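You operate a simulated robot arm through the tools that you are given. There is no shell and no other tool.

Carry out the task below with a simulated two-armed robot. There is one attempt and no reset: what you move stays moved.

JOB
Thin the slurry to about 200 ml, then pour about 60 ml into the scout column.
Fine: top the slurry beaker up from the wetting beaker. Put both beakers back. The column stays clamped. Set down upright: wetting beaker, slurry beaker.
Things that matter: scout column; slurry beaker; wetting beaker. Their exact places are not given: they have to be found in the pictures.

Only the result counts: the job must be done as asked and must still hold three seconds after the hand-in. Knocking over, shifting, dropping, spilling or breaking anything else fails it.

ROBOT AND FRAMES
Two 7-joint arms with two-finger parallel grippers on one trunk, on a base that moves. Base frame: it is fixed to the floor where the robot stands at the start and does not move with it; the origin is under the middle of the robot, x ahead of it, y to its left, z up. Readings come in m, rad, newtons and seconds.
The left shoulder is at the start at [0.06, 0.182, 1.152], the right one opposite. With the tool pointing down near the work surface each hand reaches from about 0.28 to 0.74 m from the robot's upright axis, wherever it stands, measured 20 degrees to its own side. Payload 3.91 kg a hand.
Tool frame (each hand has its own): the origin (TCP) lies between the finger pads and is the grasp point; the fingertips stand 0.03 m ahead of it; z points along the fingers, y is the line along which they close. The gripper opens to 0.11 m. The fingers are 0.02 m wide and 0.01 m thick; the gripper's body (0.048 by 0.112 m) begins 0.055 m behind the TCP.
Orientation is told as [roll, pitch, yaw] about the base's x, y, z axes, in that order, counted from this pose: with the fingers straight down and closing along the base's y, the tool's x points along the base's -x, its y along +y and its z along -z.

CONTROLS
- The arms move only by the tool step_arm. It takes "left_rows", "right_rows" or both (then of equal length, played together; a hand with none holds still); each is a list that holds one entry, the list of rows, each a list of 6 numbers: the shift along the base's x, y, z in units of 20 mm (1.0 is 20 mm), then the turn, a rotation vector about the base's x, y, z in units of 8 degrees (1.0 is 8 degrees). In form: [[[tx, ty, tz, wx, wy, wz], ...]]. A call has 1 to 20 rows; each row shifts and turns the commanded pose from where the row before left it. "left_gripper" and "right_gripper" are, for a hand that has rows, the closure, from 0 (fully open) to 1 (shut), set as the call begins (left out, the last holds). A call with a number of a shift or a turn outside -1 to 1 is refused whole. Each row takes 0.2 s and may step no farther than 0.05 m and 0.15 rad from the row before; otherwise, or with a gripper value out of range, the whole call is refused. Where a pose cannot be reached the arm comes as near as it can. A force on the tool above 40 N (or 10 N above the force at the start of the call, whichever is more), or a blocked arm, ends the call early, and 0.2 s more pass. Each finger travels about 0.072 m/s and halts on what it meets, pressing with about 21 N; the grip force reading is that of the motor and also rises with nothing between the fingers. The clock runs only during rows and for 0.2 s after the last one: add rows that do not move to give the fingers time. The reply holds the time, the measured pose of the TCP, the force on the tool along the base axes, the opening and the grip force, in the units named above and with some noise, with the torque about the TCP (base axes, N m) and any sound that the robot's microphone picked up.
- Cameras (640 x 400 px; columns grow to the right, rows downward): "scene" is now at [0.1943, 0.02, 1.39]; the picture's right is [0.23, -0.97, 0.00], its down [-0.10, -0.02, -0.99] and it looks along [0.97, 0.23, -0.10] (base axes); focal length 214 px, centre (320, 200). "left" rides on the left gripper at [0.072, -0.017, -0.103] in its tool frame; the picture's right is [0.23, 0.97, 0.00], its down [-0.76, 0.18, -0.62] and it looks along [-0.61, 0.14, 0.78] (tool axes); focal length 222 px, centre (320, 200). "right" rides on the right gripper at [0.072, 0.017, -0.103] in its tool frame; the picture's right is [-0.23, 0.97, 0.00], its down [-0.76, -0.18, -0.62] and it looks along [-0.61, -0.14, 0.78] (tool axes); focal length 222 px, centre (320, 200).
- camera(camera): a new picture of that camera. The clock stands still meanwhile.
- slide_trunk(by): moves the trunk up (or, below 0, down) by that many m; the arms and the scene camera ride with it, the base frame stays. It gives what a move gives, with no picture.
- roll_base(legs): drives the robot by 1 to 6 legs, each [ahead, left, turn to the left] in m, m and rad, along the robot's own axes; the way and the turn of a leg run together, so that a leg with both is an arc; at most 1.5 m and 3.142 rad a leg. The arms and the cameras ride along, it lands a little off, and it stops where it bumps. It gives what a move gives.
- head_to(pan, tilt): turns the head with the scene camera to pan (to the left, within 1.396 rad either way) and tilt (down, from -0.506 to 1.204), counted from straight ahead of the robot (the tilt from the chest, where the trunk bows). It gives what a move gives.
- locate(camera, pixels): for up to 12 pixels [column, row] of the newest picture of that camera ("zoom" is the newest enlarged one), the place [x, y, z] in the base frame of the surface seen there, good to about 0.002 m. The clock stands still meanwhile.
- zoom(camera, box): a new picture of the part [left, top, right, bottom] of that camera's present view, enlarged. The clock stands still meanwhile.
- close_job(): hands the job in; it is judged then, once.

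Leave the grippers open and the arms clear of the work at the hand-in unless told otherwise.

The tools are called after "Call:" by a JSON object that holds its "name" and its "arguments". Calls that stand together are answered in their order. step_arm: Moves the arms, as the interface text tells. Its arguments: {"type":"object","properties":{"left_rows":{"type":"array"},"left_gripper":{"type":"number"},"right_rows":{"type":"array"},"right_gripper":{"type":"number"}},"required":[]} The other tools are called the same way: slide_trunk (by) moves the trunk up or down; roll_base (legs) drives the base; head_to (pan, tilt) turns the head that bears the scene camera; camera (camera) takes a picture; locate (camera, pixels) gives the place of the surface under pixels of a picture; zoom (camera, box) takes an enlarged picture of a part of a camera's view; close_job () hands the job in.

At the start:

```text
clock: 0.0
left_ee_pos: [0.2962, 0.3143, 1.4037]
left_tcp_rot: [-0.001, 0.0, 0.0]
left_wrist_force: [0.7, 0.1, -0.1]
left_ft_torque: [-0.03, 0.04, 0.01]
left_finger_gap: 0.1101
left_grasp_force: 0.0
right_ee_pos: [0.3017, 0.008, 1.3815]
right_tcp_rot: [-0.004, 0.003, -0.008]
right_wrist_force: [30.0, 23.6, -2.1]
right_ft_torque: [-2.73, 3.1, -2.81]
right_finger_gap: 0.11
right_grasp_force: 0.0
trunk travel left (down, up): [-0.414, 0.1]
robot x, y, heading: [0.0038, -0.0007, -0.004]
head pan, tilt (commanded): [0.344, 0.44]
```

scene: 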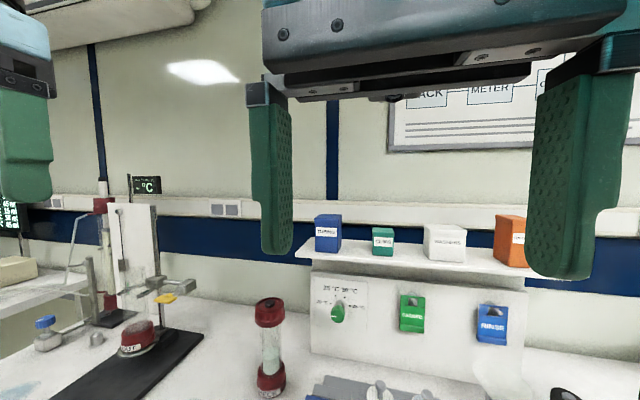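
right: 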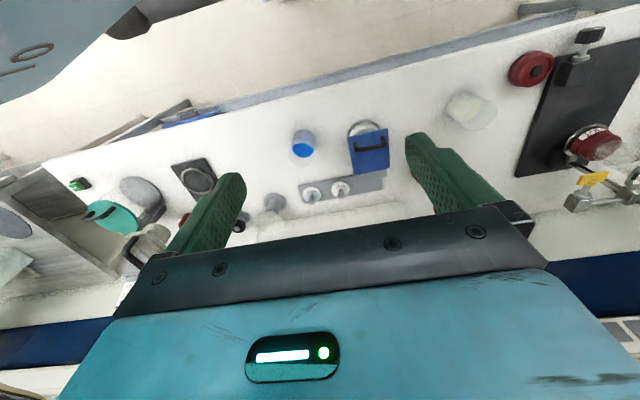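
left: 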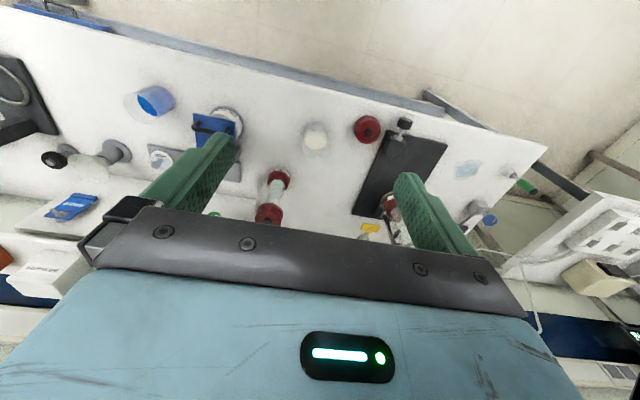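

The right hand is right in front of the scene camera, and its wrist force already reads about 38 N, which may be a sensor bias or a touch. I'll tilt the head down to see the bench before moving anything.

Call:
{"name": "head_to", "arguments": {"pan": 0.0, "tilt": 1.0}}

```text
clock: 1.0
left_ee_pos: [0.2965, 0.3146, 1.4045]
left_tcp_rot: [0.0, -0.001, 0.0]
left_wrist_force: [0.7, -0.6, 0.6]
left_ft_torque: [-0.02, 0.0, 0.01]
left_finger_gap: 0.11
left_grasp_force: 0.0
right_ee_pos: [0.307, 0.0041, 1.3793]
right_tcp_rot: [-0.001, 0.01, -0.017]
right_wrist_force: [68.3, -32.5, -1.2]
right_ft_torque: [3.77, 7.78, 2.11]
right_finger_gap: 0.1099
right_grasp_force: 0.2
trunk travel left (down, up): [-0.414, 0.1]
robot x, y, heading: [-0.0005, 0.0014, -0.004]
head pan, tilt (commanded): [0.0, 1.0]
```

The right-hand force rose to about 75 N as the head turned, so the hand and head are touching. I'll look at the pictures before moving it away.

Call:
{"name": "camera", "arguments": {"camera": "scene"}}

Call:
{"name": "camera", "arguments": {"camera": "right"}}

```text
taken
```

scene: 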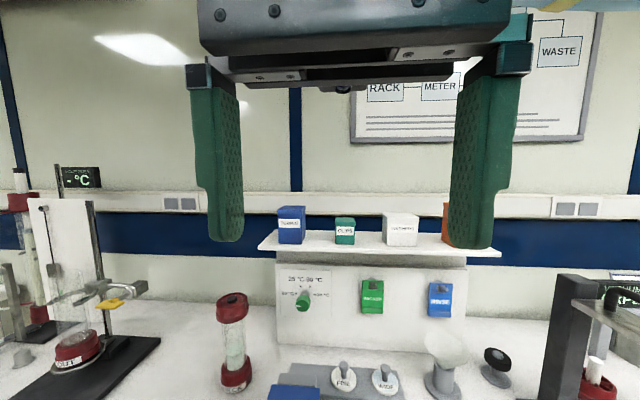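

```text
taken
```

right: 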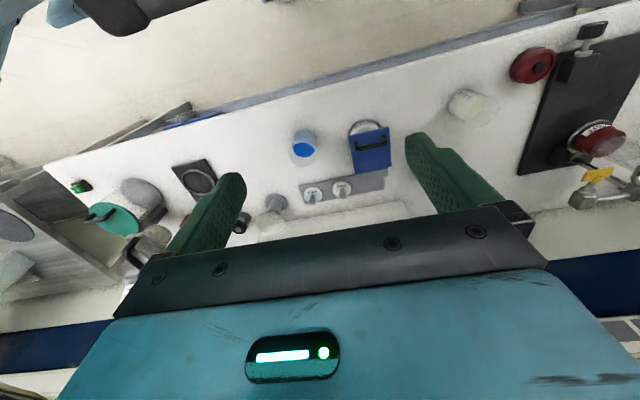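

The hand sits straight ahead of the head and stops it tilting. I'll move the right hand a little forward, then out to the right, away from the head.

Call:
{"name": "step_arm", "arguments": {"right_rows": [[[1, 0, 0, 0, 0, 0], [1, 0, 0, 0, 0, 0], [1, -0.5, 0, 0, 0, 0], [0.5, -1, 0, 0, 0, 0], [0, -1, 0, 0, 0, 0], [0, -1, 0, 0, 0, 0], [0, -1, 0, 0, 0, 0], [0, -1, 0, 0, 0, 0], [0, -1, 0, 0, 0, 0], [0, -1, 0, 0, 0, 0], [0, -1, 0, 0, 0, 0], [0, -1, 0, 0, 0, 0], [0, -1, 0, 0, 0, 0], [0, -1, 0, 0, 0, 0], [0, -1, 0, 0, 0, 0]]]}}

```text
clock: 4.2
left_ee_pos: [0.2966, 0.3131, 1.4049]
left_tcp_rot: [0.0, 0.0, -0.001]
left_wrist_force: [-0.1, -0.5, -0.2]
left_ft_torque: [0.0, -0.03, 0.02]
left_finger_gap: 0.1101
left_grasp_force: 0.1
right_ee_pos: [0.3752, -0.2269, 1.3327]
right_tcp_rot: [0.0, -0.002, -0.004]
right_wrist_force: [0.6, -1.0, -0.1]
right_ft_torque: [0.01, 0.03, 0.01]
right_finger_gap: 0.1099
right_grasp_force: 0.0
right hand out of reach, approached as far as the arm can: row 7, 8, 9, 10, 11, 12, 13, 14, 15
trunk travel left (down, up): [-0.414, 0.1]
robot x, y, heading: [0.0012, 0.0001, -0.001]
head pan, tilt (commanded): [0.0, 1.0]
```

The right hand is free now with force near zero. Next I'll take the bench view with the head tilted down.

Call:
{"name": "camera", "arguments": {"camera": "scene"}}

Call:
{"name": "camera", "arguments": {"camera": "right"}}

Call:
{"name": "camera", "arguments": {"camera": "left"}}

```text
taken
```

scene: 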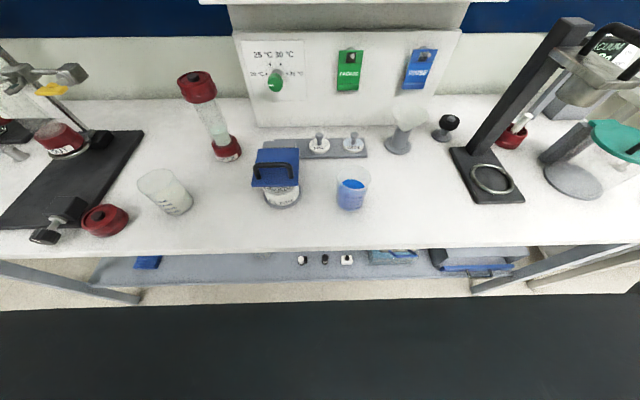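

```text
taken
```

right: 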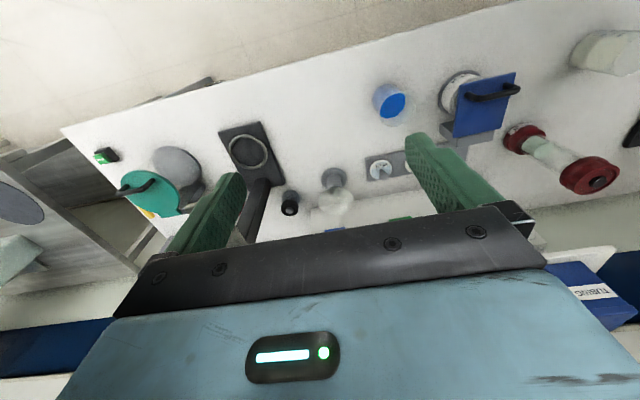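

```text
taken
```

left: 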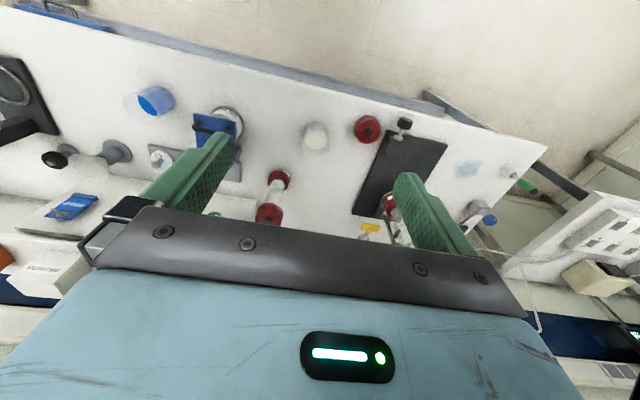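

I see a white-filled beaker at about (166,190), a blue-filled beaker at (351,188), a loose red-capped tube at (212,120), and a stand with a clamp on the left edge. I'll zoom in on the beakers and pan left to see the stands.

Call:
{"name": "zoom", "arguments": {"camera": "scene", "box": [120, 130, 400, 240]}}

Call:
{"name": "head_to", "arguments": {"pan": 0.6, "tilt": 0.8}}

Call:
{"name": "camera", "arguments": {"camera": "scene"}}

```text
2.29 times, centred on (260, 185) of scene
```

zoom: 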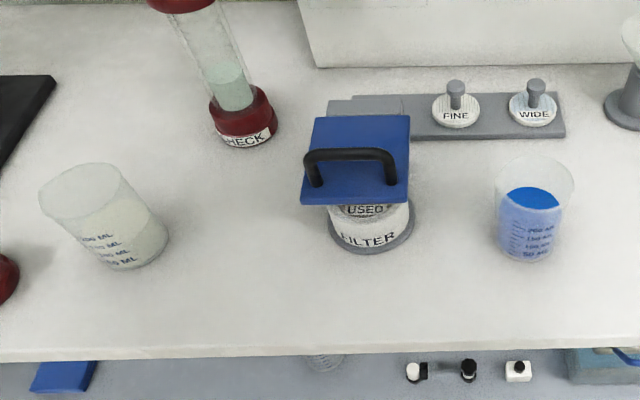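

```text
clock: 5.2
left_ee_pos: [0.2965, 0.3149, 1.404]
left_tcp_rot: [-0.001, 0.0, 0.0]
left_wrist_force: [-0.2, -0.5, -0.6]
left_ft_torque: [-0.03, 0.02, -0.01]
left_finger_gap: 0.1101
left_grasp_force: 0.0
right_ee_pos: [0.3784, -0.2245, 1.33]
right_tcp_rot: [-0.003, 0.003, -0.008]
right_wrist_force: [-0.2, -0.5, 0.2]
right_ft_torque: [0.01, -0.02, -0.01]
right_finger_gap: 0.1099
right_grasp_force: 0.1
trunk travel left (down, up): [-0.414, 0.1]
robot x, y, heading: [-0.0004, 0.0002, 0.002]
head pan, tilt (commanded): [0.6, 0.799]
```

```text
taken
```

scene: 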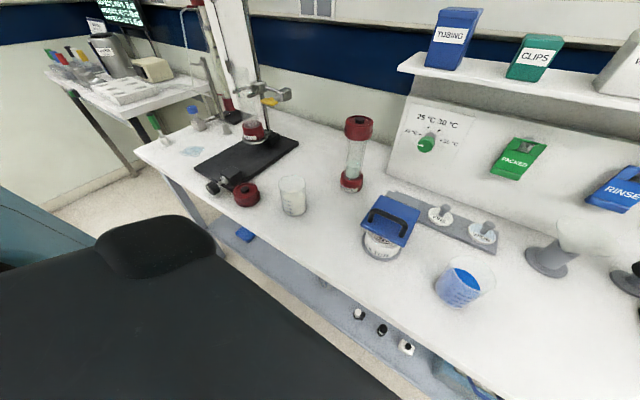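

The stand is at about (255,110) with a red-banded item labelled at its foot. I'll zoom in there to read the label.

Call:
{"name": "zoom", "arguments": {"camera": "scene", "box": [160, 0, 320, 100]}}

Call:
{"name": "zoom", "arguments": {"camera": "scene", "box": [180, 80, 320, 168]}}

Call:
{"name": "zoom", "arguments": {"camera": "scene", "box": [180, 150, 340, 250]}}

```text
4.00 times, centred on (240, 50) of scene
```

zoom: 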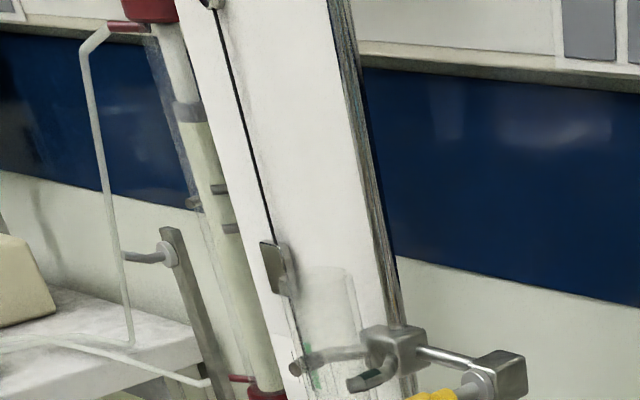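

```text
4.55 times, centred on (250, 124) of scene
```

zoom: 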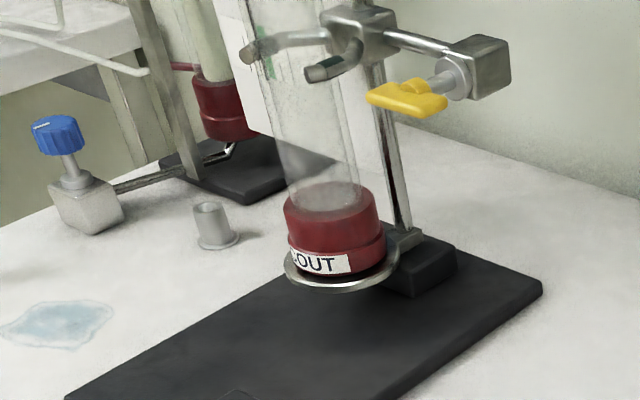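

```text
4.00 times, centred on (260, 200) of scene
```

zoom: 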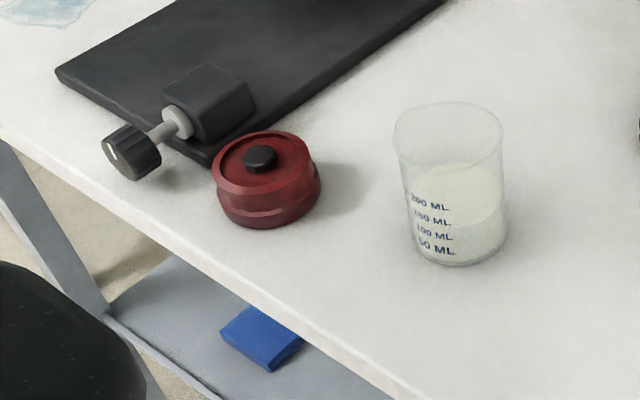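

The clamped glass tube carries the label "…OUT", so it is the SCOUT column. The slurry beaker has 50–200 ml marks. Next I'll check the right side for other beakers that could be the wetting beaker.

Call:
{"name": "head_to", "arguments": {"pan": -0.6, "tilt": 0.8}}

Call:
{"name": "camera", "arguments": {"camera": "scene"}}

```text
clock: 6.6
left_ee_pos: [0.2973, 0.314, 1.4039]
left_tcp_rot: [0.0, 0.0, 0.0]
left_wrist_force: [0.3, 0.2, 0.6]
left_ft_torque: [0.01, 0.0, -0.03]
left_finger_gap: 0.1099
left_grasp_force: 0.0
right_ee_pos: [0.3776, -0.2256, 1.3292]
right_tcp_rot: [-0.004, 0.001, -0.009]
right_wrist_force: [-0.1, -0.5, -0.1]
right_ft_torque: [-0.05, 0.0, 0.01]
right_finger_gap: 0.11
right_grasp_force: 0.1
trunk travel left (down, up): [-0.414, 0.1]
robot x, y, heading: [-0.0027, -0.0006, 0.003]
head pan, tilt (commanded): [-0.6, 0.799]
```

```text
taken
```

scene: 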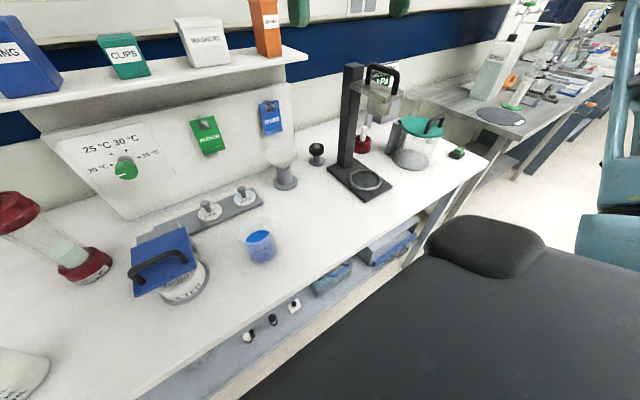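

Call:
{"name": "zoom", "arguments": {"camera": "scene", "box": [230, 40, 500, 210]}}

Call:
{"name": "zoom", "arguments": {"camera": "scene", "box": [200, 190, 320, 280]}}

```text
2.35 times, centred on (365, 125) of scene
```

zoom: 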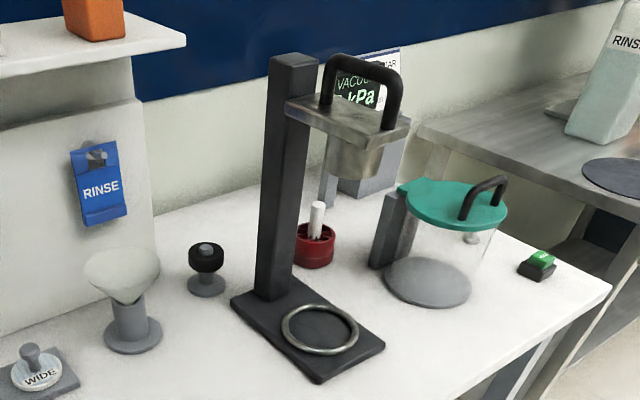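

```text
4.44 times, centred on (260, 235) of scene
```

zoom: 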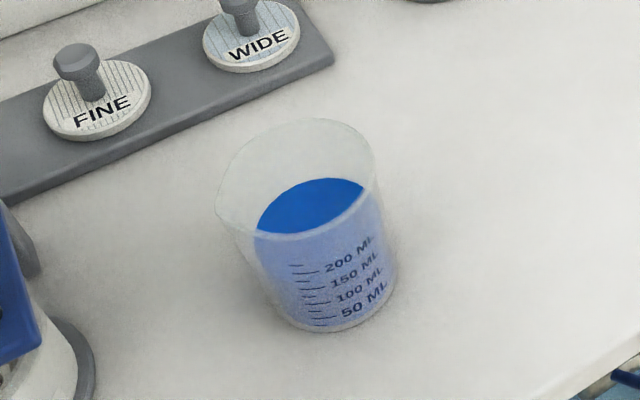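

The blue-filled beaker is the only other beaker on the bench, so it is the wetting beaker. Now I'll measure positions, starting with a centred view.

Call:
{"name": "head_to", "arguments": {"pan": 0.1, "tilt": 0.95}}

Call:
{"name": "camera", "arguments": {"camera": "scene"}}

```text
clock: 7.6
left_ee_pos: [0.2973, 0.314, 1.4037]
left_tcp_rot: [0.0, 0.001, -0.001]
left_wrist_force: [0.5, 0.4, -0.2]
left_ft_torque: [0.01, 0.03, 0.0]
left_finger_gap: 0.1102
left_grasp_force: 0.0
right_ee_pos: [0.3784, -0.2241, 1.3294]
right_tcp_rot: [-0.003, 0.001, -0.006]
right_wrist_force: [0.1, -0.4, 0.2]
right_ft_torque: [0.03, 0.02, 0.0]
right_finger_gap: 0.1099
right_grasp_force: 0.1
trunk travel left (down, up): [-0.414, 0.1]
robot x, y, heading: [0.0039, -0.0007, -0.003]
head pan, tilt (commanded): [0.099, 0.949]
```

```text
taken
```

scene: 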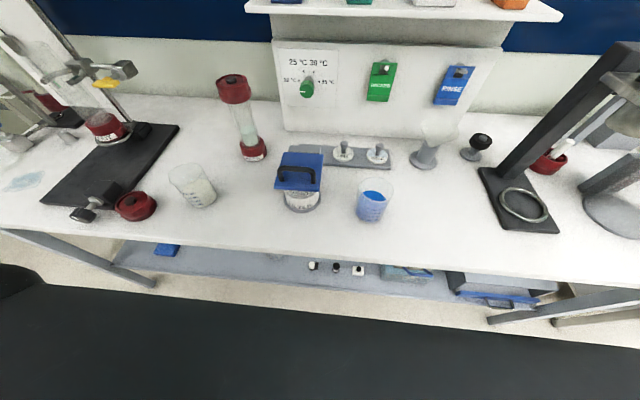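

Call:
{"name": "zoom", "arguments": {"camera": "scene", "box": [340, 160, 410, 235]}}

Call:
{"name": "locate", "arguments": {"camera": "scene", "pixels": [[375, 194], [368, 220], [358, 188], [393, 188], [345, 225], [400, 225], [203, 207], [190, 172], [180, 230], [240, 200], [370, 250], [200, 235]]}}

Call:
{"name": "zoom", "arguments": {"camera": "scene", "box": [160, 150, 230, 220]}}

```text
5.33 times, centred on (375, 198) of scene
```

zoom: 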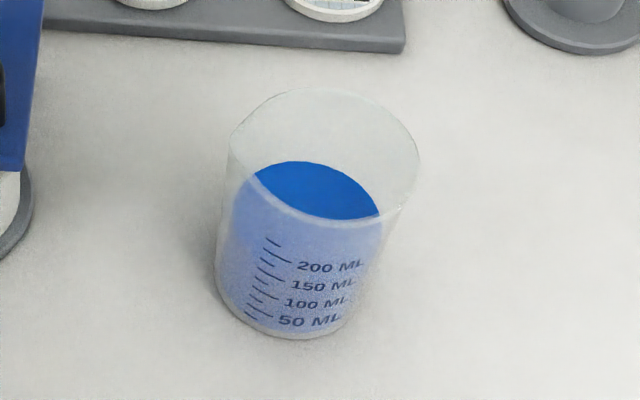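

```text
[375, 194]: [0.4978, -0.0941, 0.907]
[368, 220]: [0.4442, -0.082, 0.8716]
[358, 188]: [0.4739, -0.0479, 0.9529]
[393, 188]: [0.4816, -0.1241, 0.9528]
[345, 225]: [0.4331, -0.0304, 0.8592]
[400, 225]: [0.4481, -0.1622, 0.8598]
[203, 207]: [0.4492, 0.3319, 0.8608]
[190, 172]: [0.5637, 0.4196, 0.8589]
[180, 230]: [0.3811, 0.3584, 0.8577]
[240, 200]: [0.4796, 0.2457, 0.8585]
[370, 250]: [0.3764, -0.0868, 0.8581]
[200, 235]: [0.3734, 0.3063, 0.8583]
```

```text
5.71 times, centred on (195, 185) of scene
```

zoom: 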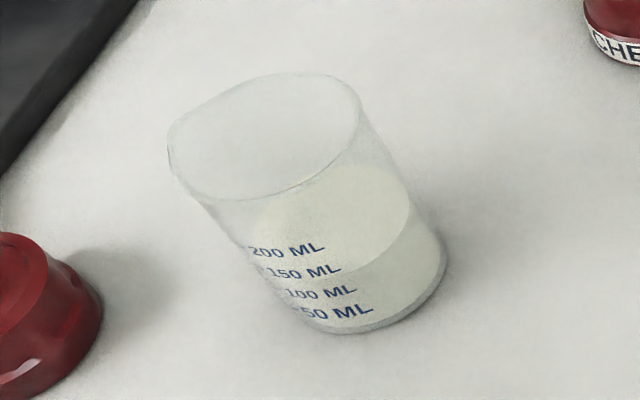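

The bench top is at z≈0.8585 and the blue beaker's rim at z≈0.953. Next I'll locate the slurry beaker's rim, liquid surface and marks in the zoomed picture.

Call:
{"name": "locate", "arguments": {"camera": "zoom", "pixels": [[168, 150], [362, 115], [270, 75], [262, 195], [340, 220], [400, 225], [355, 285], [290, 250], [305, 272], [320, 294], [335, 312], [350, 330]]}}

Call:
{"name": "zoom", "arguments": {"camera": "scene", "box": [340, 160, 410, 235]}}

Call:
{"name": "locate", "arguments": {"camera": "zoom", "pixels": [[230, 145], [420, 165], [320, 90], [300, 217], [320, 190], [300, 165], [275, 242], [268, 260], [263, 278], [258, 296], [252, 315], [290, 335]]}}

```text
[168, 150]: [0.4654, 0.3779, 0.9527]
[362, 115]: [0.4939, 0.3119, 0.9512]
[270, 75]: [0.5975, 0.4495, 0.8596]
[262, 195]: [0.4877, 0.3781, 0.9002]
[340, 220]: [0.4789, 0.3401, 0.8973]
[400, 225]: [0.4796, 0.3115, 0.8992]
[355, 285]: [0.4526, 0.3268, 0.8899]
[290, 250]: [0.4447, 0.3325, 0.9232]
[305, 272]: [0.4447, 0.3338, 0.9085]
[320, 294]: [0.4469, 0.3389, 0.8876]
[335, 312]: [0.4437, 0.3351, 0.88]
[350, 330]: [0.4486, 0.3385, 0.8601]
```

```text
5.33 times, centred on (375, 198) of scene
```

zoom: 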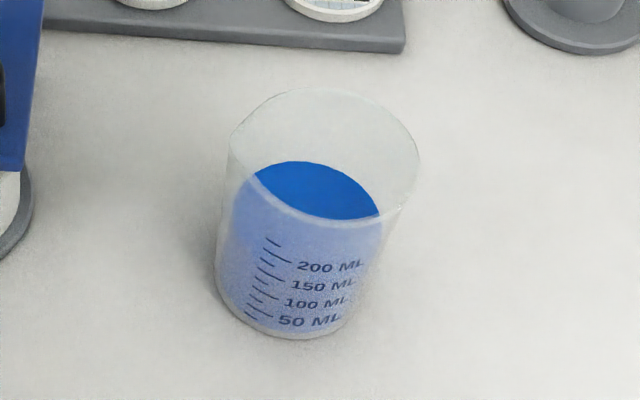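

```text
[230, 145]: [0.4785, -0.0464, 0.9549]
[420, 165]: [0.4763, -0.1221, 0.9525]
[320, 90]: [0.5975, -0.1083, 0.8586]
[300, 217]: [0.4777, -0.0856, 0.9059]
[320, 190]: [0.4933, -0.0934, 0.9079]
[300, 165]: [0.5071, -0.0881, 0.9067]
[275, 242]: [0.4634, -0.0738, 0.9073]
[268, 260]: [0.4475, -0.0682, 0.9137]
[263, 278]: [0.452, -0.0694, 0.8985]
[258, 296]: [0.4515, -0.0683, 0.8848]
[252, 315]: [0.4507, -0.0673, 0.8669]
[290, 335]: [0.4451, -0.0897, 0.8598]
```

Estimates so far: the wetting beaker is centred near (0.478, -0.085) with its level at about 0.907, and the slurry beaker is near (0.48, 0.345) with its level at about 0.8995. Now I'll look at the column.

Call:
{"name": "head_to", "arguments": {"pan": 0.9, "tilt": 0.6}}

Call:
{"name": "camera", "arguments": {"camera": "scene"}}

```text
clock: 8.8
left_ee_pos: [0.2977, 0.3134, 1.4031]
left_tcp_rot: [-0.001, 0.0, -0.002]
left_wrist_force: [-0.7, -0.1, 0.1]
left_ft_torque: [-0.04, 0.0, -0.04]
left_finger_gap: 0.1101
left_grasp_force: 0.1
right_ee_pos: [0.3781, -0.2243, 1.3304]
right_tcp_rot: [-0.003, 0.002, -0.01]
right_wrist_force: [0.2, -1.0, -0.6]
right_ft_torque: [0.0, 0.02, 0.01]
right_finger_gap: 0.1098
right_grasp_force: 0.1
trunk travel left (down, up): [-0.414, 0.1]
robot x, y, heading: [-0.0004, -0.0019, 0.003]
head pan, tilt (commanded): [0.901, 0.6]
```

```text
taken
```

scene: 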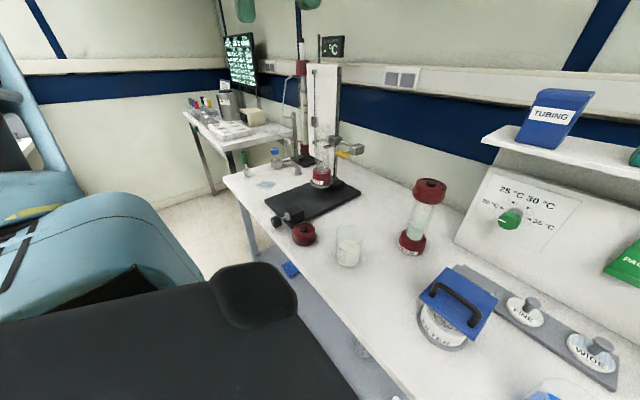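

Call:
{"name": "zoom", "arguments": {"camera": "scene", "box": [270, 50, 390, 125]}}

Call:
{"name": "zoom", "arguments": {"camera": "scene", "box": [270, 120, 390, 195]}}

```text
5.33 times, centred on (330, 88) of scene
```

zoom: 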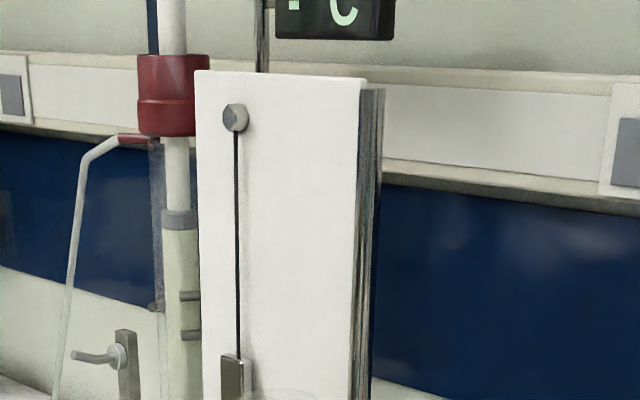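

```text
5.33 times, centred on (330, 158) of scene
```

zoom: 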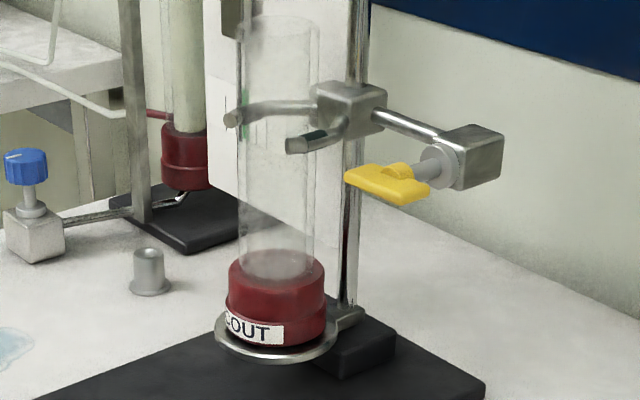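

The open glass tube's rim is near (280,25) in this zoom. I'll locate the rim, cap, clamp, rod and board.

Call:
{"name": "locate", "arguments": {"camera": "zoom", "pixels": [[240, 30], [319, 35], [280, 16], [278, 45], [242, 200], [310, 210], [275, 300], [350, 110], [232, 120], [295, 145], [470, 160], [390, 185]]}}

Call:
{"name": "zoom", "arguments": {"camera": "scene", "box": [290, 100, 360, 145]}}

```text
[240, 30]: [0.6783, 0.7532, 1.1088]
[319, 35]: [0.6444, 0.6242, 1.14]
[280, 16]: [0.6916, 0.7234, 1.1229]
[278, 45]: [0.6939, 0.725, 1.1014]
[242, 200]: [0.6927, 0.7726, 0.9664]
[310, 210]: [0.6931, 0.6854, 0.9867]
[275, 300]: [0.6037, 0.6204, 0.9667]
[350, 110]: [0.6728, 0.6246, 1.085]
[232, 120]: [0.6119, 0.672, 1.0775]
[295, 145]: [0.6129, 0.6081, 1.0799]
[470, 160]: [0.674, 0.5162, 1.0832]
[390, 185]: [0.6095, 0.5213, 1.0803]
```

```text
8.89 times, centred on (325, 122) of scene
```

zoom: 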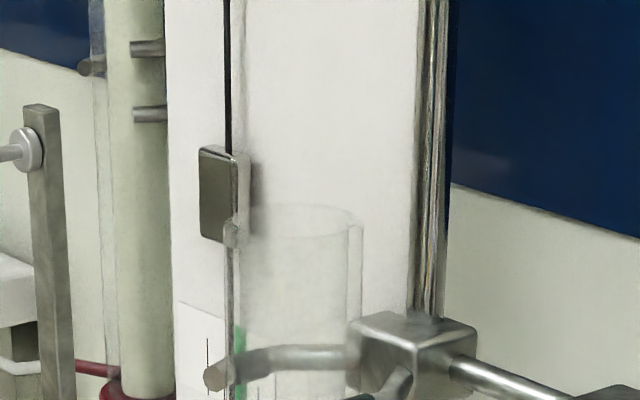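

In this closer zoom the column rim shows as an ellipse from about (240,220) to (358,225). I'll locate points on the rim and walls.

Call:
{"name": "locate", "arguments": {"camera": "zoom", "pixels": [[357, 224], [358, 235], [360, 260], [300, 206], [270, 235], [300, 237], [330, 235], [246, 225], [240, 260], [300, 300], [225, 195], [380, 150]]}}

Call:
{"name": "zoom", "arguments": {"camera": "scene", "box": [300, 155, 350, 195]}}

```text
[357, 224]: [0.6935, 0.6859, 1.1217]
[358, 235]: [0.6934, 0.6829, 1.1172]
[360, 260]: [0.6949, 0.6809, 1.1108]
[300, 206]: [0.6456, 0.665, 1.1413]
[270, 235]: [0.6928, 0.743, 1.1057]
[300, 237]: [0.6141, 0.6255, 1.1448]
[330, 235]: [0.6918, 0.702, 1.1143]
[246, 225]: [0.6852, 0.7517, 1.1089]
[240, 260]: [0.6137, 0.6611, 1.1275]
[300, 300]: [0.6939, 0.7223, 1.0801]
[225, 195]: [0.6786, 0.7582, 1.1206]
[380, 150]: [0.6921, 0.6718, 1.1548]
```

```text
10.00 times, centred on (325, 175) of scene
```

zoom: 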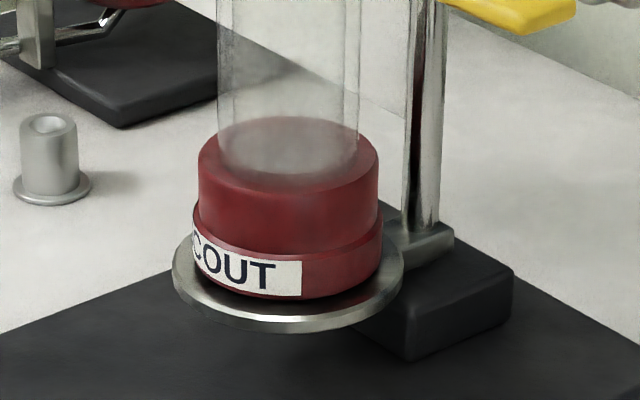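

The column's rim reads z≈1.143, centred near (0.630, 0.645) with a radius of about 0.025. A board stands behind it at x≈0.693. I'd like to shift the base left and a little back, so first I'll check that the floor on the left is free.

Call:
{"name": "head_to", "arguments": {"pan": 1.39, "tilt": 0.5}}

Call:
{"name": "camera", "arguments": {"camera": "scene"}}

```text
clock: 9.7
left_ee_pos: [0.2974, 0.3145, 1.4037]
left_tcp_rot: [-0.001, 0.0, 0.001]
left_wrist_force: [-0.4, -0.3, -0.6]
left_ft_torque: [0.0, -0.01, 0.01]
left_finger_gap: 0.1097
left_grasp_force: 0.0
right_ee_pos: [0.3777, -0.2249, 1.3293]
right_tcp_rot: [-0.003, 0.002, -0.009]
right_wrist_force: [0.8, -0.3, 0.8]
right_ft_torque: [-0.01, 0.02, 0.02]
right_finger_gap: 0.11
right_grasp_force: 0.1
trunk travel left (down, up): [-0.414, 0.1]
robot x, y, heading: [0.0023, 0.0025, 0.002]
head pan, tilt (commanded): [1.389, 0.499]
```

```text
taken
```

scene: 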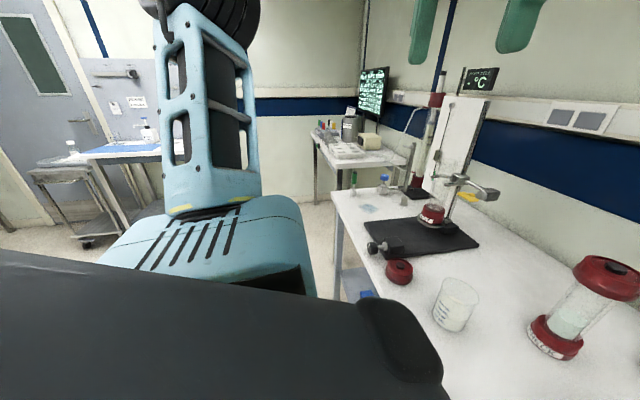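

The floor on the left is clear, with the trolley far away. I'll roll back 0.10 m, then left 0.28 m.

Call:
{"name": "roll_base", "arguments": {"legs": [[-0.1, 0, 0], [0, 0.28, 0]]}}

Call:
{"name": "head_to", "arguments": {"pan": 0.2, "tilt": 0.8}}

Call:
{"name": "camera", "arguments": {"camera": "scene"}}

```text
clock: 13.5
left_ee_pos: [0.1962, 0.5921, 1.4034]
left_tcp_rot: [-0.001, -0.002, -0.002]
left_wrist_force: [-0.5, 0.0, -0.6]
left_ft_torque: [0.03, 0.03, 0.02]
left_finger_gap: 0.1101
left_grasp_force: 0.1
right_ee_pos: [0.2762, 0.0529, 1.33]
right_tcp_rot: [-0.003, 0.001, -0.009]
right_wrist_force: [-0.3, -0.7, 0.7]
right_ft_torque: [0.04, -0.01, 0.01]
right_finger_gap: 0.11
right_grasp_force: 0.1
trunk travel left (down, up): [-0.414, 0.1]
robot x, y, heading: [-0.1016, 0.2783, -0.002]
head pan, tilt (commanded): [1.389, 0.499]
```

```text
clock: 14.9
left_ee_pos: [0.1964, 0.5936, 1.4034]
left_tcp_rot: [0.0, 0.001, 0.001]
left_wrist_force: [-0.2, -0.6, -0.1]
left_ft_torque: [0.03, 0.0, -0.01]
left_finger_gap: 0.1101
left_grasp_force: 0.0
right_ee_pos: [0.2776, 0.0525, 1.3293]
right_tcp_rot: [-0.003, 0.001, -0.01]
right_wrist_force: [0.5, 0.4, -0.2]
right_ft_torque: [0.02, 0.0, -0.02]
right_finger_gap: 0.1101
right_grasp_force: 0.1
trunk travel left (down, up): [-0.414, 0.1]
robot x, y, heading: [-0.1006, 0.2784, 0.0]
head pan, tilt (commanded): [0.201, 0.799]
```

```text
taken
```

scene: 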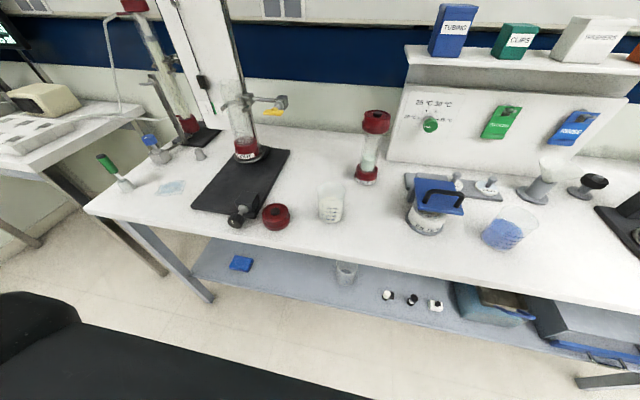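

The base moved cleanly. I'll zoom in on the slurry beaker and on the glassy item on the lower shelf at (346,272), and locate the bench edge.

Call:
{"name": "zoom", "arguments": {"camera": "scene", "box": [320, 250, 460, 330]}}

Call:
{"name": "zoom", "arguments": {"camera": "scene", "box": [300, 175, 364, 230]}}

Call:
{"name": "locate", "arguments": {"camera": "zoom", "pixels": [[185, 105], [455, 110], [320, 75], [330, 165], [280, 215], [400, 215], [330, 235], [345, 255], [345, 290], [345, 330], [345, 365], [320, 385]]}}

Call:
{"name": "locate", "arguments": {"camera": "scene", "pixels": [[320, 252], [200, 232], [450, 272], [246, 214], [275, 217], [240, 80], [240, 70], [250, 100], [275, 102], [240, 120]]}}

```text
4.57 times, centred on (390, 290) of scene
```

zoom: 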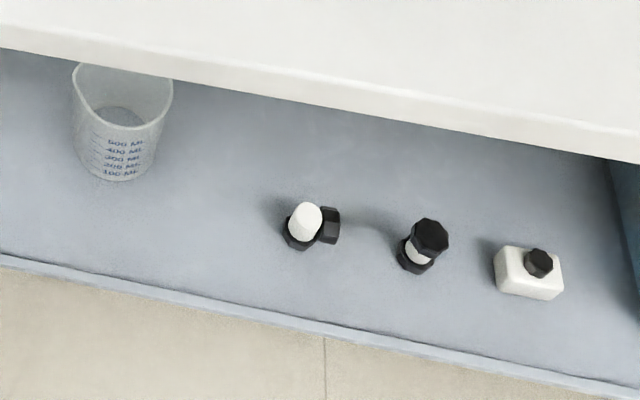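

```text
7.27 times, centred on (332, 202) of scene
```

zoom: 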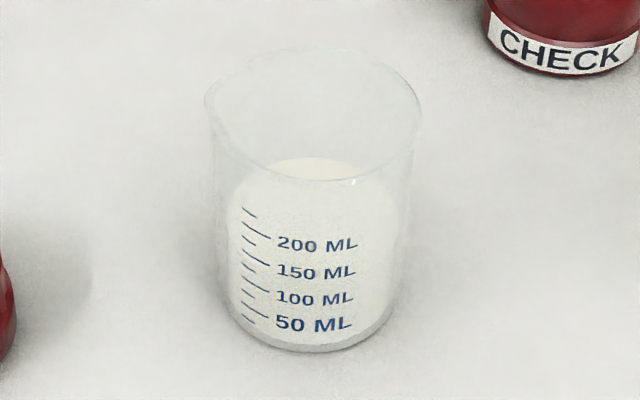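

```text
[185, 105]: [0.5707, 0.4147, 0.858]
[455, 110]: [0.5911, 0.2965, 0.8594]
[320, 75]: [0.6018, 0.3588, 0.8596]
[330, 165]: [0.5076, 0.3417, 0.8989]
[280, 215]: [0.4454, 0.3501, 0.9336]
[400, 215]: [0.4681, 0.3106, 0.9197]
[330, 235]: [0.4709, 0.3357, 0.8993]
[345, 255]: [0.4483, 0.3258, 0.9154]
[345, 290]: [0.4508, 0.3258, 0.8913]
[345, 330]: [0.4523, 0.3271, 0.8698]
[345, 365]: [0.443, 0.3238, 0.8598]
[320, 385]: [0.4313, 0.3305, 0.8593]
```

```text
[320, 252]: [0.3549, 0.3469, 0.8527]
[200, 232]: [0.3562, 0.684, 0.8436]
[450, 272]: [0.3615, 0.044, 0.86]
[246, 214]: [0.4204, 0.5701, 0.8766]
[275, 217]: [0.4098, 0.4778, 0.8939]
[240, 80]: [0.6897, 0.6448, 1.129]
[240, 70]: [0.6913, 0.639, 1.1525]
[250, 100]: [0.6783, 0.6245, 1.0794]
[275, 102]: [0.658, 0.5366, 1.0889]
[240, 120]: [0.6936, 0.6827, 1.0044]
```

The item on the shelf is an empty, larger beaker, so it isn't part of this job. Next I'll locate the slurry beaker's tick marks precisely in a fresh zoom.

Call:
{"name": "zoom", "arguments": {"camera": "scene", "box": [300, 175, 364, 230]}}

Call:
{"name": "locate", "arguments": {"camera": "zoom", "pixels": [[257, 232], [257, 260], [257, 287], [257, 313], [250, 212], [248, 320], [206, 110], [421, 112], [315, 180], [315, 165], [300, 185], [345, 345]]}}

Call:
{"name": "zoom", "arguments": {"camera": "scene", "box": [470, 205, 534, 260]}}

Call:
{"name": "zoom", "arguments": {"camera": "scene", "box": [210, 60, 300, 140]}}

```text
7.27 times, centred on (332, 202) of scene
```

zoom: 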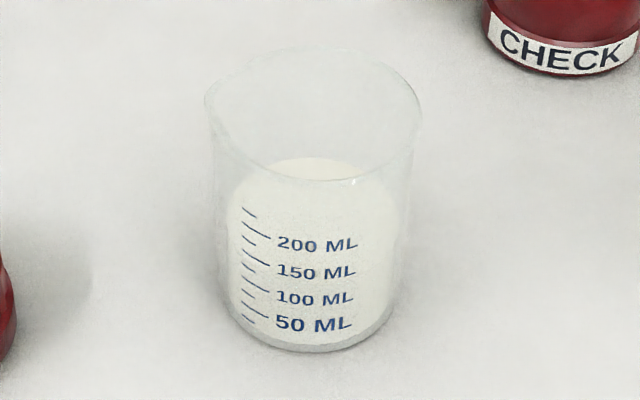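

```text
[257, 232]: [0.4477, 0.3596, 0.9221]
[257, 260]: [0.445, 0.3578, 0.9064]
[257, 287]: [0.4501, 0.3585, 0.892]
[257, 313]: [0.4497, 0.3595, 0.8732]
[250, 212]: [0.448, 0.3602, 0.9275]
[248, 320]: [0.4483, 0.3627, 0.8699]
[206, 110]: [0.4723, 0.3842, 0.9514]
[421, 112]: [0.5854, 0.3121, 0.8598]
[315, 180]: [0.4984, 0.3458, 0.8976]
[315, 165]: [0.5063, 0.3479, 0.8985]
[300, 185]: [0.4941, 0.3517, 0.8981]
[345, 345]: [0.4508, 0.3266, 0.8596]
```

```text
7.27 times, centred on (502, 232) of scene
```

zoom: 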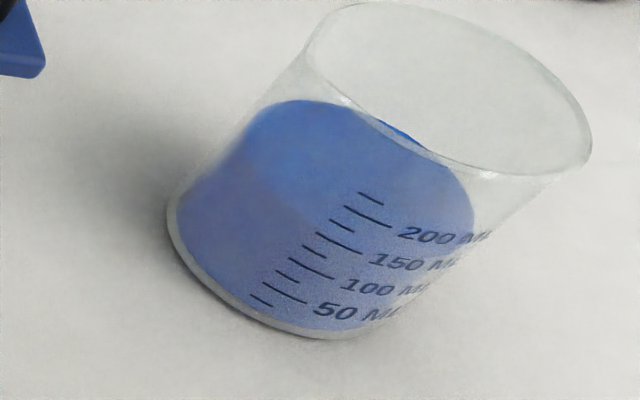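

```text
5.00 times, centred on (255, 100) of scene
```

zoom: 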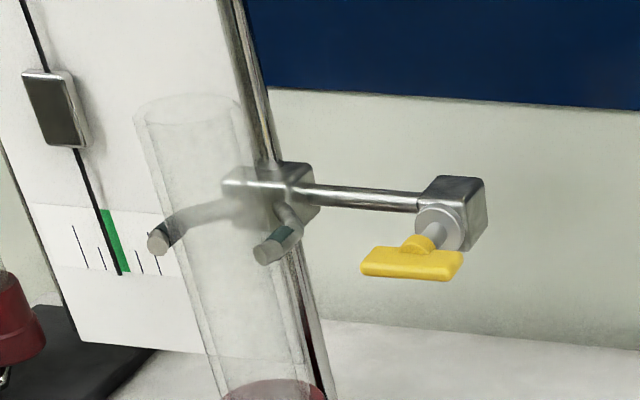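

Fitting the marks gives about 15.5 mm of height per 50 ml. That puts the slurry at about 124 ml and the wetting beaker at about 150 ml, so about 76 ml must move over. I'll now bring the right hand in front of and above the wetting beaker, tilting the tool 65° toward horizontal.

Call:
{"name": "step_arm", "arguments": {"right_rows": [[[0.385, -0.57, -0.954, 0, -0.677, 0], [0.385, -0.57, -0.954, 0, -0.677, 0], [0.385, -0.57, -0.954, 0, -0.677, 0], [0.385, -0.57, -0.954, 0, -0.677, 0], [0.385, -0.57, -0.954, 0, -0.677, 0], [0.385, -0.57, -0.954, 0, -0.677, 0], [0.385, -0.57, -0.954, 0, -0.677, 0], [0.385, -0.57, -0.954, 0, -0.677, 0], [0.385, -0.57, -0.954, 0, -0.677, 0], [0.385, -0.57, -0.954, 0, -0.677, 0], [0.385, -0.57, -0.954, 0, -0.677, 0], [0.385, -0.57, -0.954, 0, -0.677, 0], [0, 0, 0, 0, 0, 0]]], "right_gripper": 0}}

Call:
{"name": "camera", "arguments": {"camera": "scene"}}

Call:
{"name": "camera", "arguments": {"camera": "right"}}

```text
clock: 17.7
left_ee_pos: [0.1962, 0.593, 1.4031]
left_tcp_rot: [-0.002, -0.001, 0.0]
left_wrist_force: [0.9, 0.4, -0.5]
left_ft_torque: [-0.01, -0.01, 0.05]
left_finger_gap: 0.1098
left_grasp_force: 0.1
right_ee_pos: [0.3687, -0.0831, 1.1037]
right_tcp_rot: [0.018, -1.134, -0.023]
right_wrist_force: [-0.4, 0.1, -0.7]
right_ft_torque: [0.01, 0.0, -0.01]
right_finger_gap: 0.1099
right_grasp_force: 0.2
trunk travel left (down, up): [-0.414, 0.1]
robot x, y, heading: [-0.0998, 0.2773, -0.002]
head pan, tilt (commanded): [0.201, 0.799]
```

```text
taken
```

scene: 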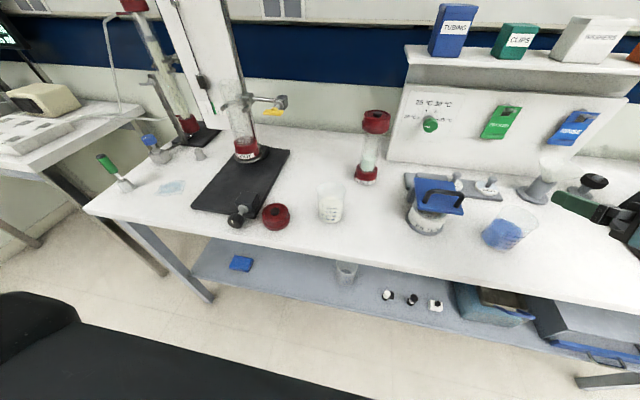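

```text
taken
```

right: 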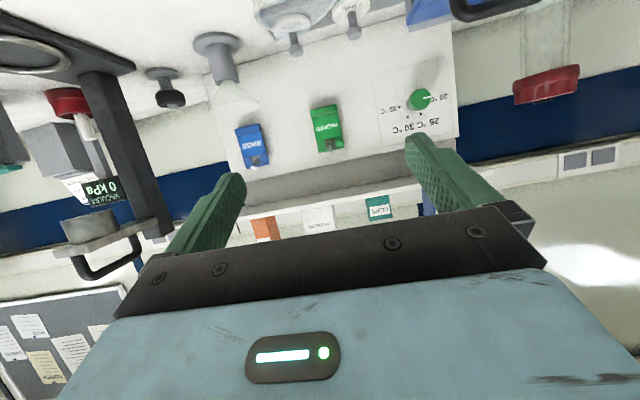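

The right hand reached the pose cleanly, with pitch -1.134 rad. Next I'll lower it in front of the wetting beaker to grasp height, keeping about 5 cm of gap, and turn the head to watch.

Call:
{"name": "step_arm", "arguments": {"right_rows": [[[-0.04, -0.006, -0.993, 0, 0, 0], [-0.04, -0.006, -0.993, 0, 0, 0], [-0.04, -0.006, -0.993, 0, 0, 0], [-0.04, -0.006, -0.993, 0, 0, 0], [-0.04, -0.006, -0.993, 0, 0, 0], [-0.04, -0.006, -0.993, 0, 0, 0], [-0.04, -0.006, -0.993, 0, 0, 0], [-0.04, -0.006, -0.993, 0, 0, 0], [-0.04, -0.006, -0.993, 0, 0, 0], [0, 0, 0, 0, 0, 0]]]}}

Call:
{"name": "head_to", "arguments": {"pan": -0.45, "tilt": 0.85}}

Call:
{"name": "camera", "arguments": {"camera": "scene"}}

Call:
{"name": "camera", "arguments": {"camera": "right"}}

```text
clock: 19.9
left_ee_pos: [0.1956, 0.5929, 1.4046]
left_tcp_rot: [0.001, 0.0, 0.001]
left_wrist_force: [0.2, -0.9, -0.6]
left_ft_torque: [-0.02, 0.01, 0.0]
left_finger_gap: 0.1099
left_grasp_force: 0.1
right_ee_pos: [0.3624, -0.0852, 0.921]
right_tcp_rot: [0.015, -1.132, -0.023]
right_wrist_force: [-0.7, -0.5, -0.2]
right_ft_torque: [-0.01, -0.01, -0.03]
right_finger_gap: 0.11
right_grasp_force: 0.0
right hand out of reach, approached as far as the arm can: row 5
trunk travel left (down, up): [-0.414, 0.1]
robot x, y, heading: [-0.1029, 0.2792, 0.001]
head pan, tilt (commanded): [0.201, 0.799]
```

```text
clock: 20.9
left_ee_pos: [0.1966, 0.5923, 1.4035]
left_tcp_rot: [0.001, 0.0, 0.0]
left_wrist_force: [-0.9, -0.3, -0.2]
left_ft_torque: [0.0, 0.01, -0.03]
left_finger_gap: 0.1099
left_grasp_force: 0.1
right_ee_pos: [0.3626, -0.0854, 0.9209]
right_tcp_rot: [0.017, -1.133, -0.021]
right_wrist_force: [0.8, -0.5, 0.3]
right_ft_torque: [0.0, 0.01, 0.01]
right_finger_gap: 0.1099
right_grasp_force: 0.0
trunk travel left (down, up): [-0.414, 0.1]
robot x, y, heading: [-0.1009, 0.2765, 0.002]
head pan, tilt (commanded): [-0.45, 0.85]
```

```text
taken
```

scene: 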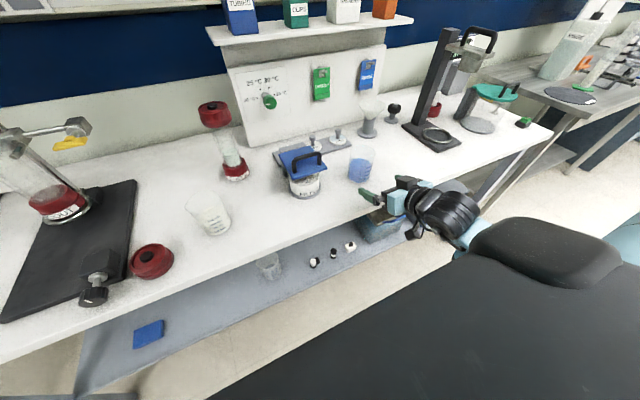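

```text
taken
```

right: 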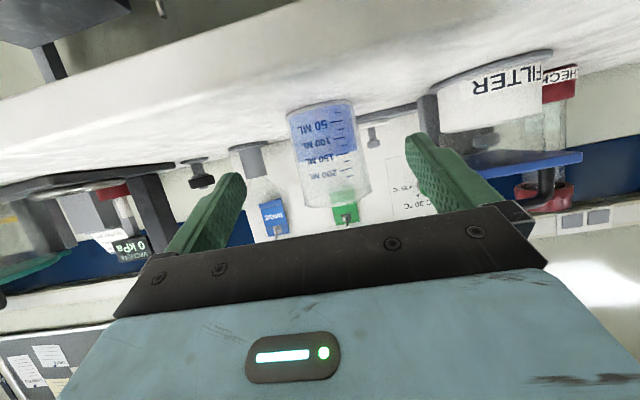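

The right-hand camera now gives a side view of the wetting beaker (upside-down), centred between the fingers. I'll zoom in to read its level against the marks.

Call:
{"name": "zoom", "arguments": {"camera": "right", "box": [270, 90, 390, 215]}}

Call:
{"name": "locate", "arguments": {"camera": "zoom", "pixels": [[190, 60], [340, 40], [250, 190], [300, 165], [350, 150], [310, 180], [310, 230], [300, 350], [370, 330], [320, 270], [240, 250], [330, 90]]}}

Call:
{"name": "zoom", "arguments": {"camera": "scene", "box": [320, 130, 440, 240]}}

```text
3.20 times, centred on (330, 152) of right
```

zoom: 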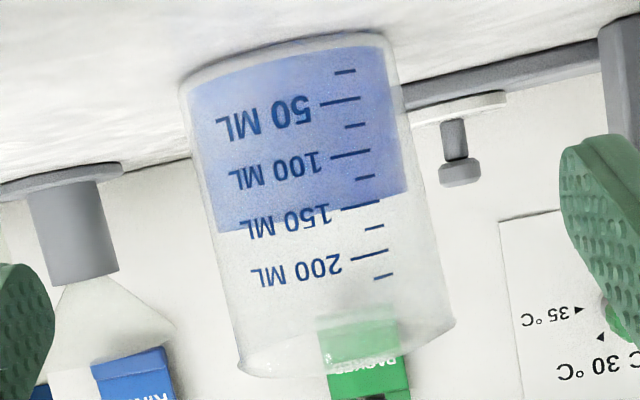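

```text
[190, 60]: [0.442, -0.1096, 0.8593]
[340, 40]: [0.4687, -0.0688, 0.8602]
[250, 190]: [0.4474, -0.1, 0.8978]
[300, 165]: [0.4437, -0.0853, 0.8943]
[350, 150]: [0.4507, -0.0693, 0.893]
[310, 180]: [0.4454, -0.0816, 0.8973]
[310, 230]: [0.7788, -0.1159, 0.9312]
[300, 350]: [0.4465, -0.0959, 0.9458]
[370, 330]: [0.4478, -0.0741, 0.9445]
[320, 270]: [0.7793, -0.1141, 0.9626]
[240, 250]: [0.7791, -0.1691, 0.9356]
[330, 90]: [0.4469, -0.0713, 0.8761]
```

```text
3.64 times, centred on (380, 185) of scene
```

zoom: 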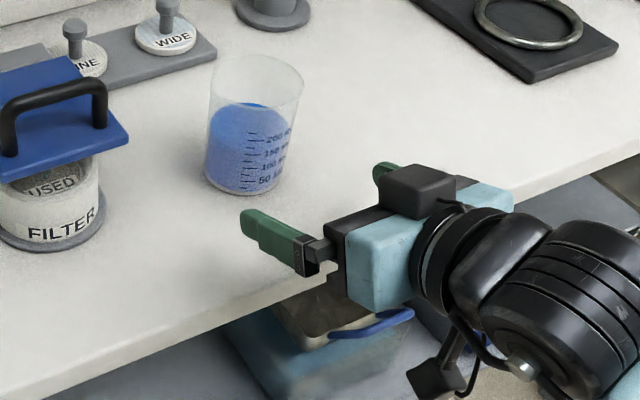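

Side view: the level sits just under the 150 mark, roughly 147 ml. The beaker is centred between the fingers, so I'll slide forward to straddle it and check before closing.

Call:
{"name": "step_arm", "arguments": {"right_rows": [[[0.9, 0.01, 0.03, 0, 0, 0], [0.9, 0.01, 0.03, 0, 0, 0], [0.9, 0.01, 0.03, 0, 0, 0], [0.9, 0.01, 0.03, 0, 0, 0], [0.9, 0.01, 0.03, 0, 0, 0], [0.9, 0.01, 0.03, 0, 0, 0], [0, 0, 0, 0, 0, 0]]]}}

Call:
{"name": "camera", "arguments": {"camera": "right"}}

Call:
{"name": "zoom", "arguments": {"camera": "scene", "box": [320, 130, 440, 240]}}

```text
clock: 22.5
left_ee_pos: [0.196, 0.5922, 1.4041]
left_tcp_rot: [0.0, 0.001, -0.001]
left_wrist_force: [-0.5, 0.5, 0.2]
left_ft_torque: [-0.02, 0.01, 0.02]
left_finger_gap: 0.1101
left_grasp_force: 0.1
right_ee_pos: [0.4727, -0.0836, 0.9224]
right_tcp_rot: [0.016, -1.133, -0.021]
right_wrist_force: [-0.4, -0.4, -0.5]
right_ft_torque: [-0.02, 0.01, 0.04]
right_finger_gap: 0.1101
right_grasp_force: 0.1
trunk travel left (down, up): [-0.414, 0.1]
robot x, y, heading: [-0.1028, 0.2765, 0.001]
head pan, tilt (commanded): [-0.45, 0.85]
```

```text
taken
```

right: 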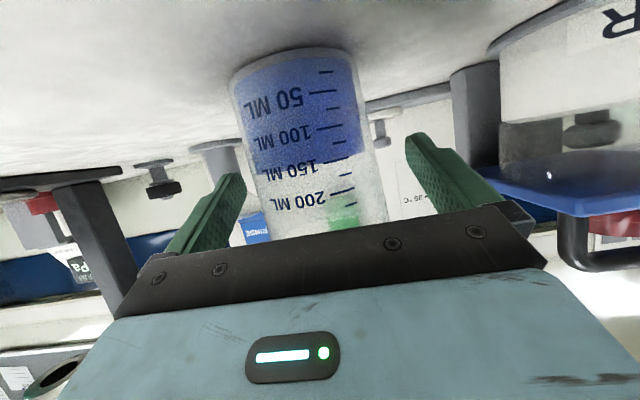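

```text
3.64 times, centred on (380, 185) of scene
```

zoom: 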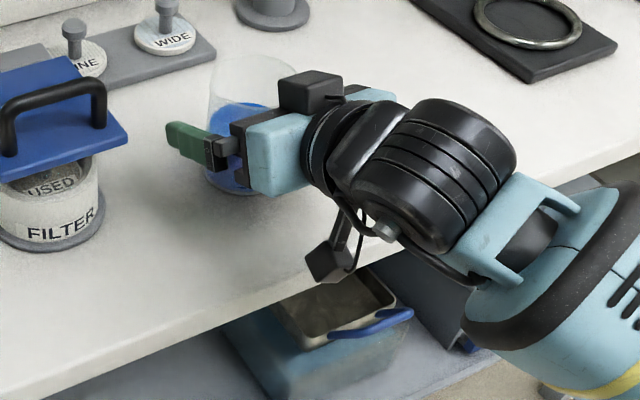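

The fingers straddle the beaker with even gaps and no contact force. Now I'll close the right gripper.

Call:
{"name": "step_arm", "arguments": {"right_rows": [[[0, 0, 0, 0, 0, 0], [0, 0, 0, 0, 0, 0], [0, 0, 0, 0, 0, 0], [0, 0, 0, 0, 0, 0], [0, 0, 0, 0, 0, 0], [0, 0, 0, 0, 0, 0]]], "right_gripper": 0.6}}

Call:
{"name": "camera", "arguments": {"camera": "right"}}

```text
clock: 23.9
left_ee_pos: [0.1956, 0.5917, 1.4036]
left_tcp_rot: [0.0, -0.001, -0.002]
left_wrist_force: [-0.2, 0.2, 0.3]
left_ft_torque: [0.01, -0.01, -0.01]
left_finger_gap: 0.1098
left_grasp_force: 0.0
right_ee_pos: [0.4709, -0.0835, 0.9225]
right_tcp_rot: [0.017, -1.134, -0.023]
right_wrist_force: [0.1, -1.0, 0.4]
right_ft_torque: [-0.19, -0.07, 0.01]
right_finger_gap: 0.0696
right_grasp_force: 21.1
trunk travel left (down, up): [-0.414, 0.1]
robot x, y, heading: [-0.1011, 0.2797, -0.001]
head pan, tilt (commanded): [-0.45, 0.85]
```

```text
taken
```

right: 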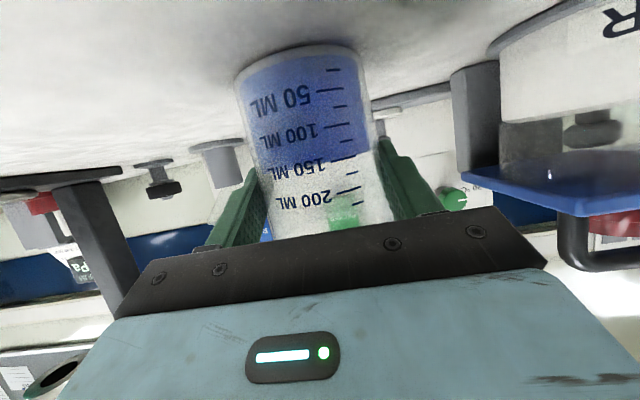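

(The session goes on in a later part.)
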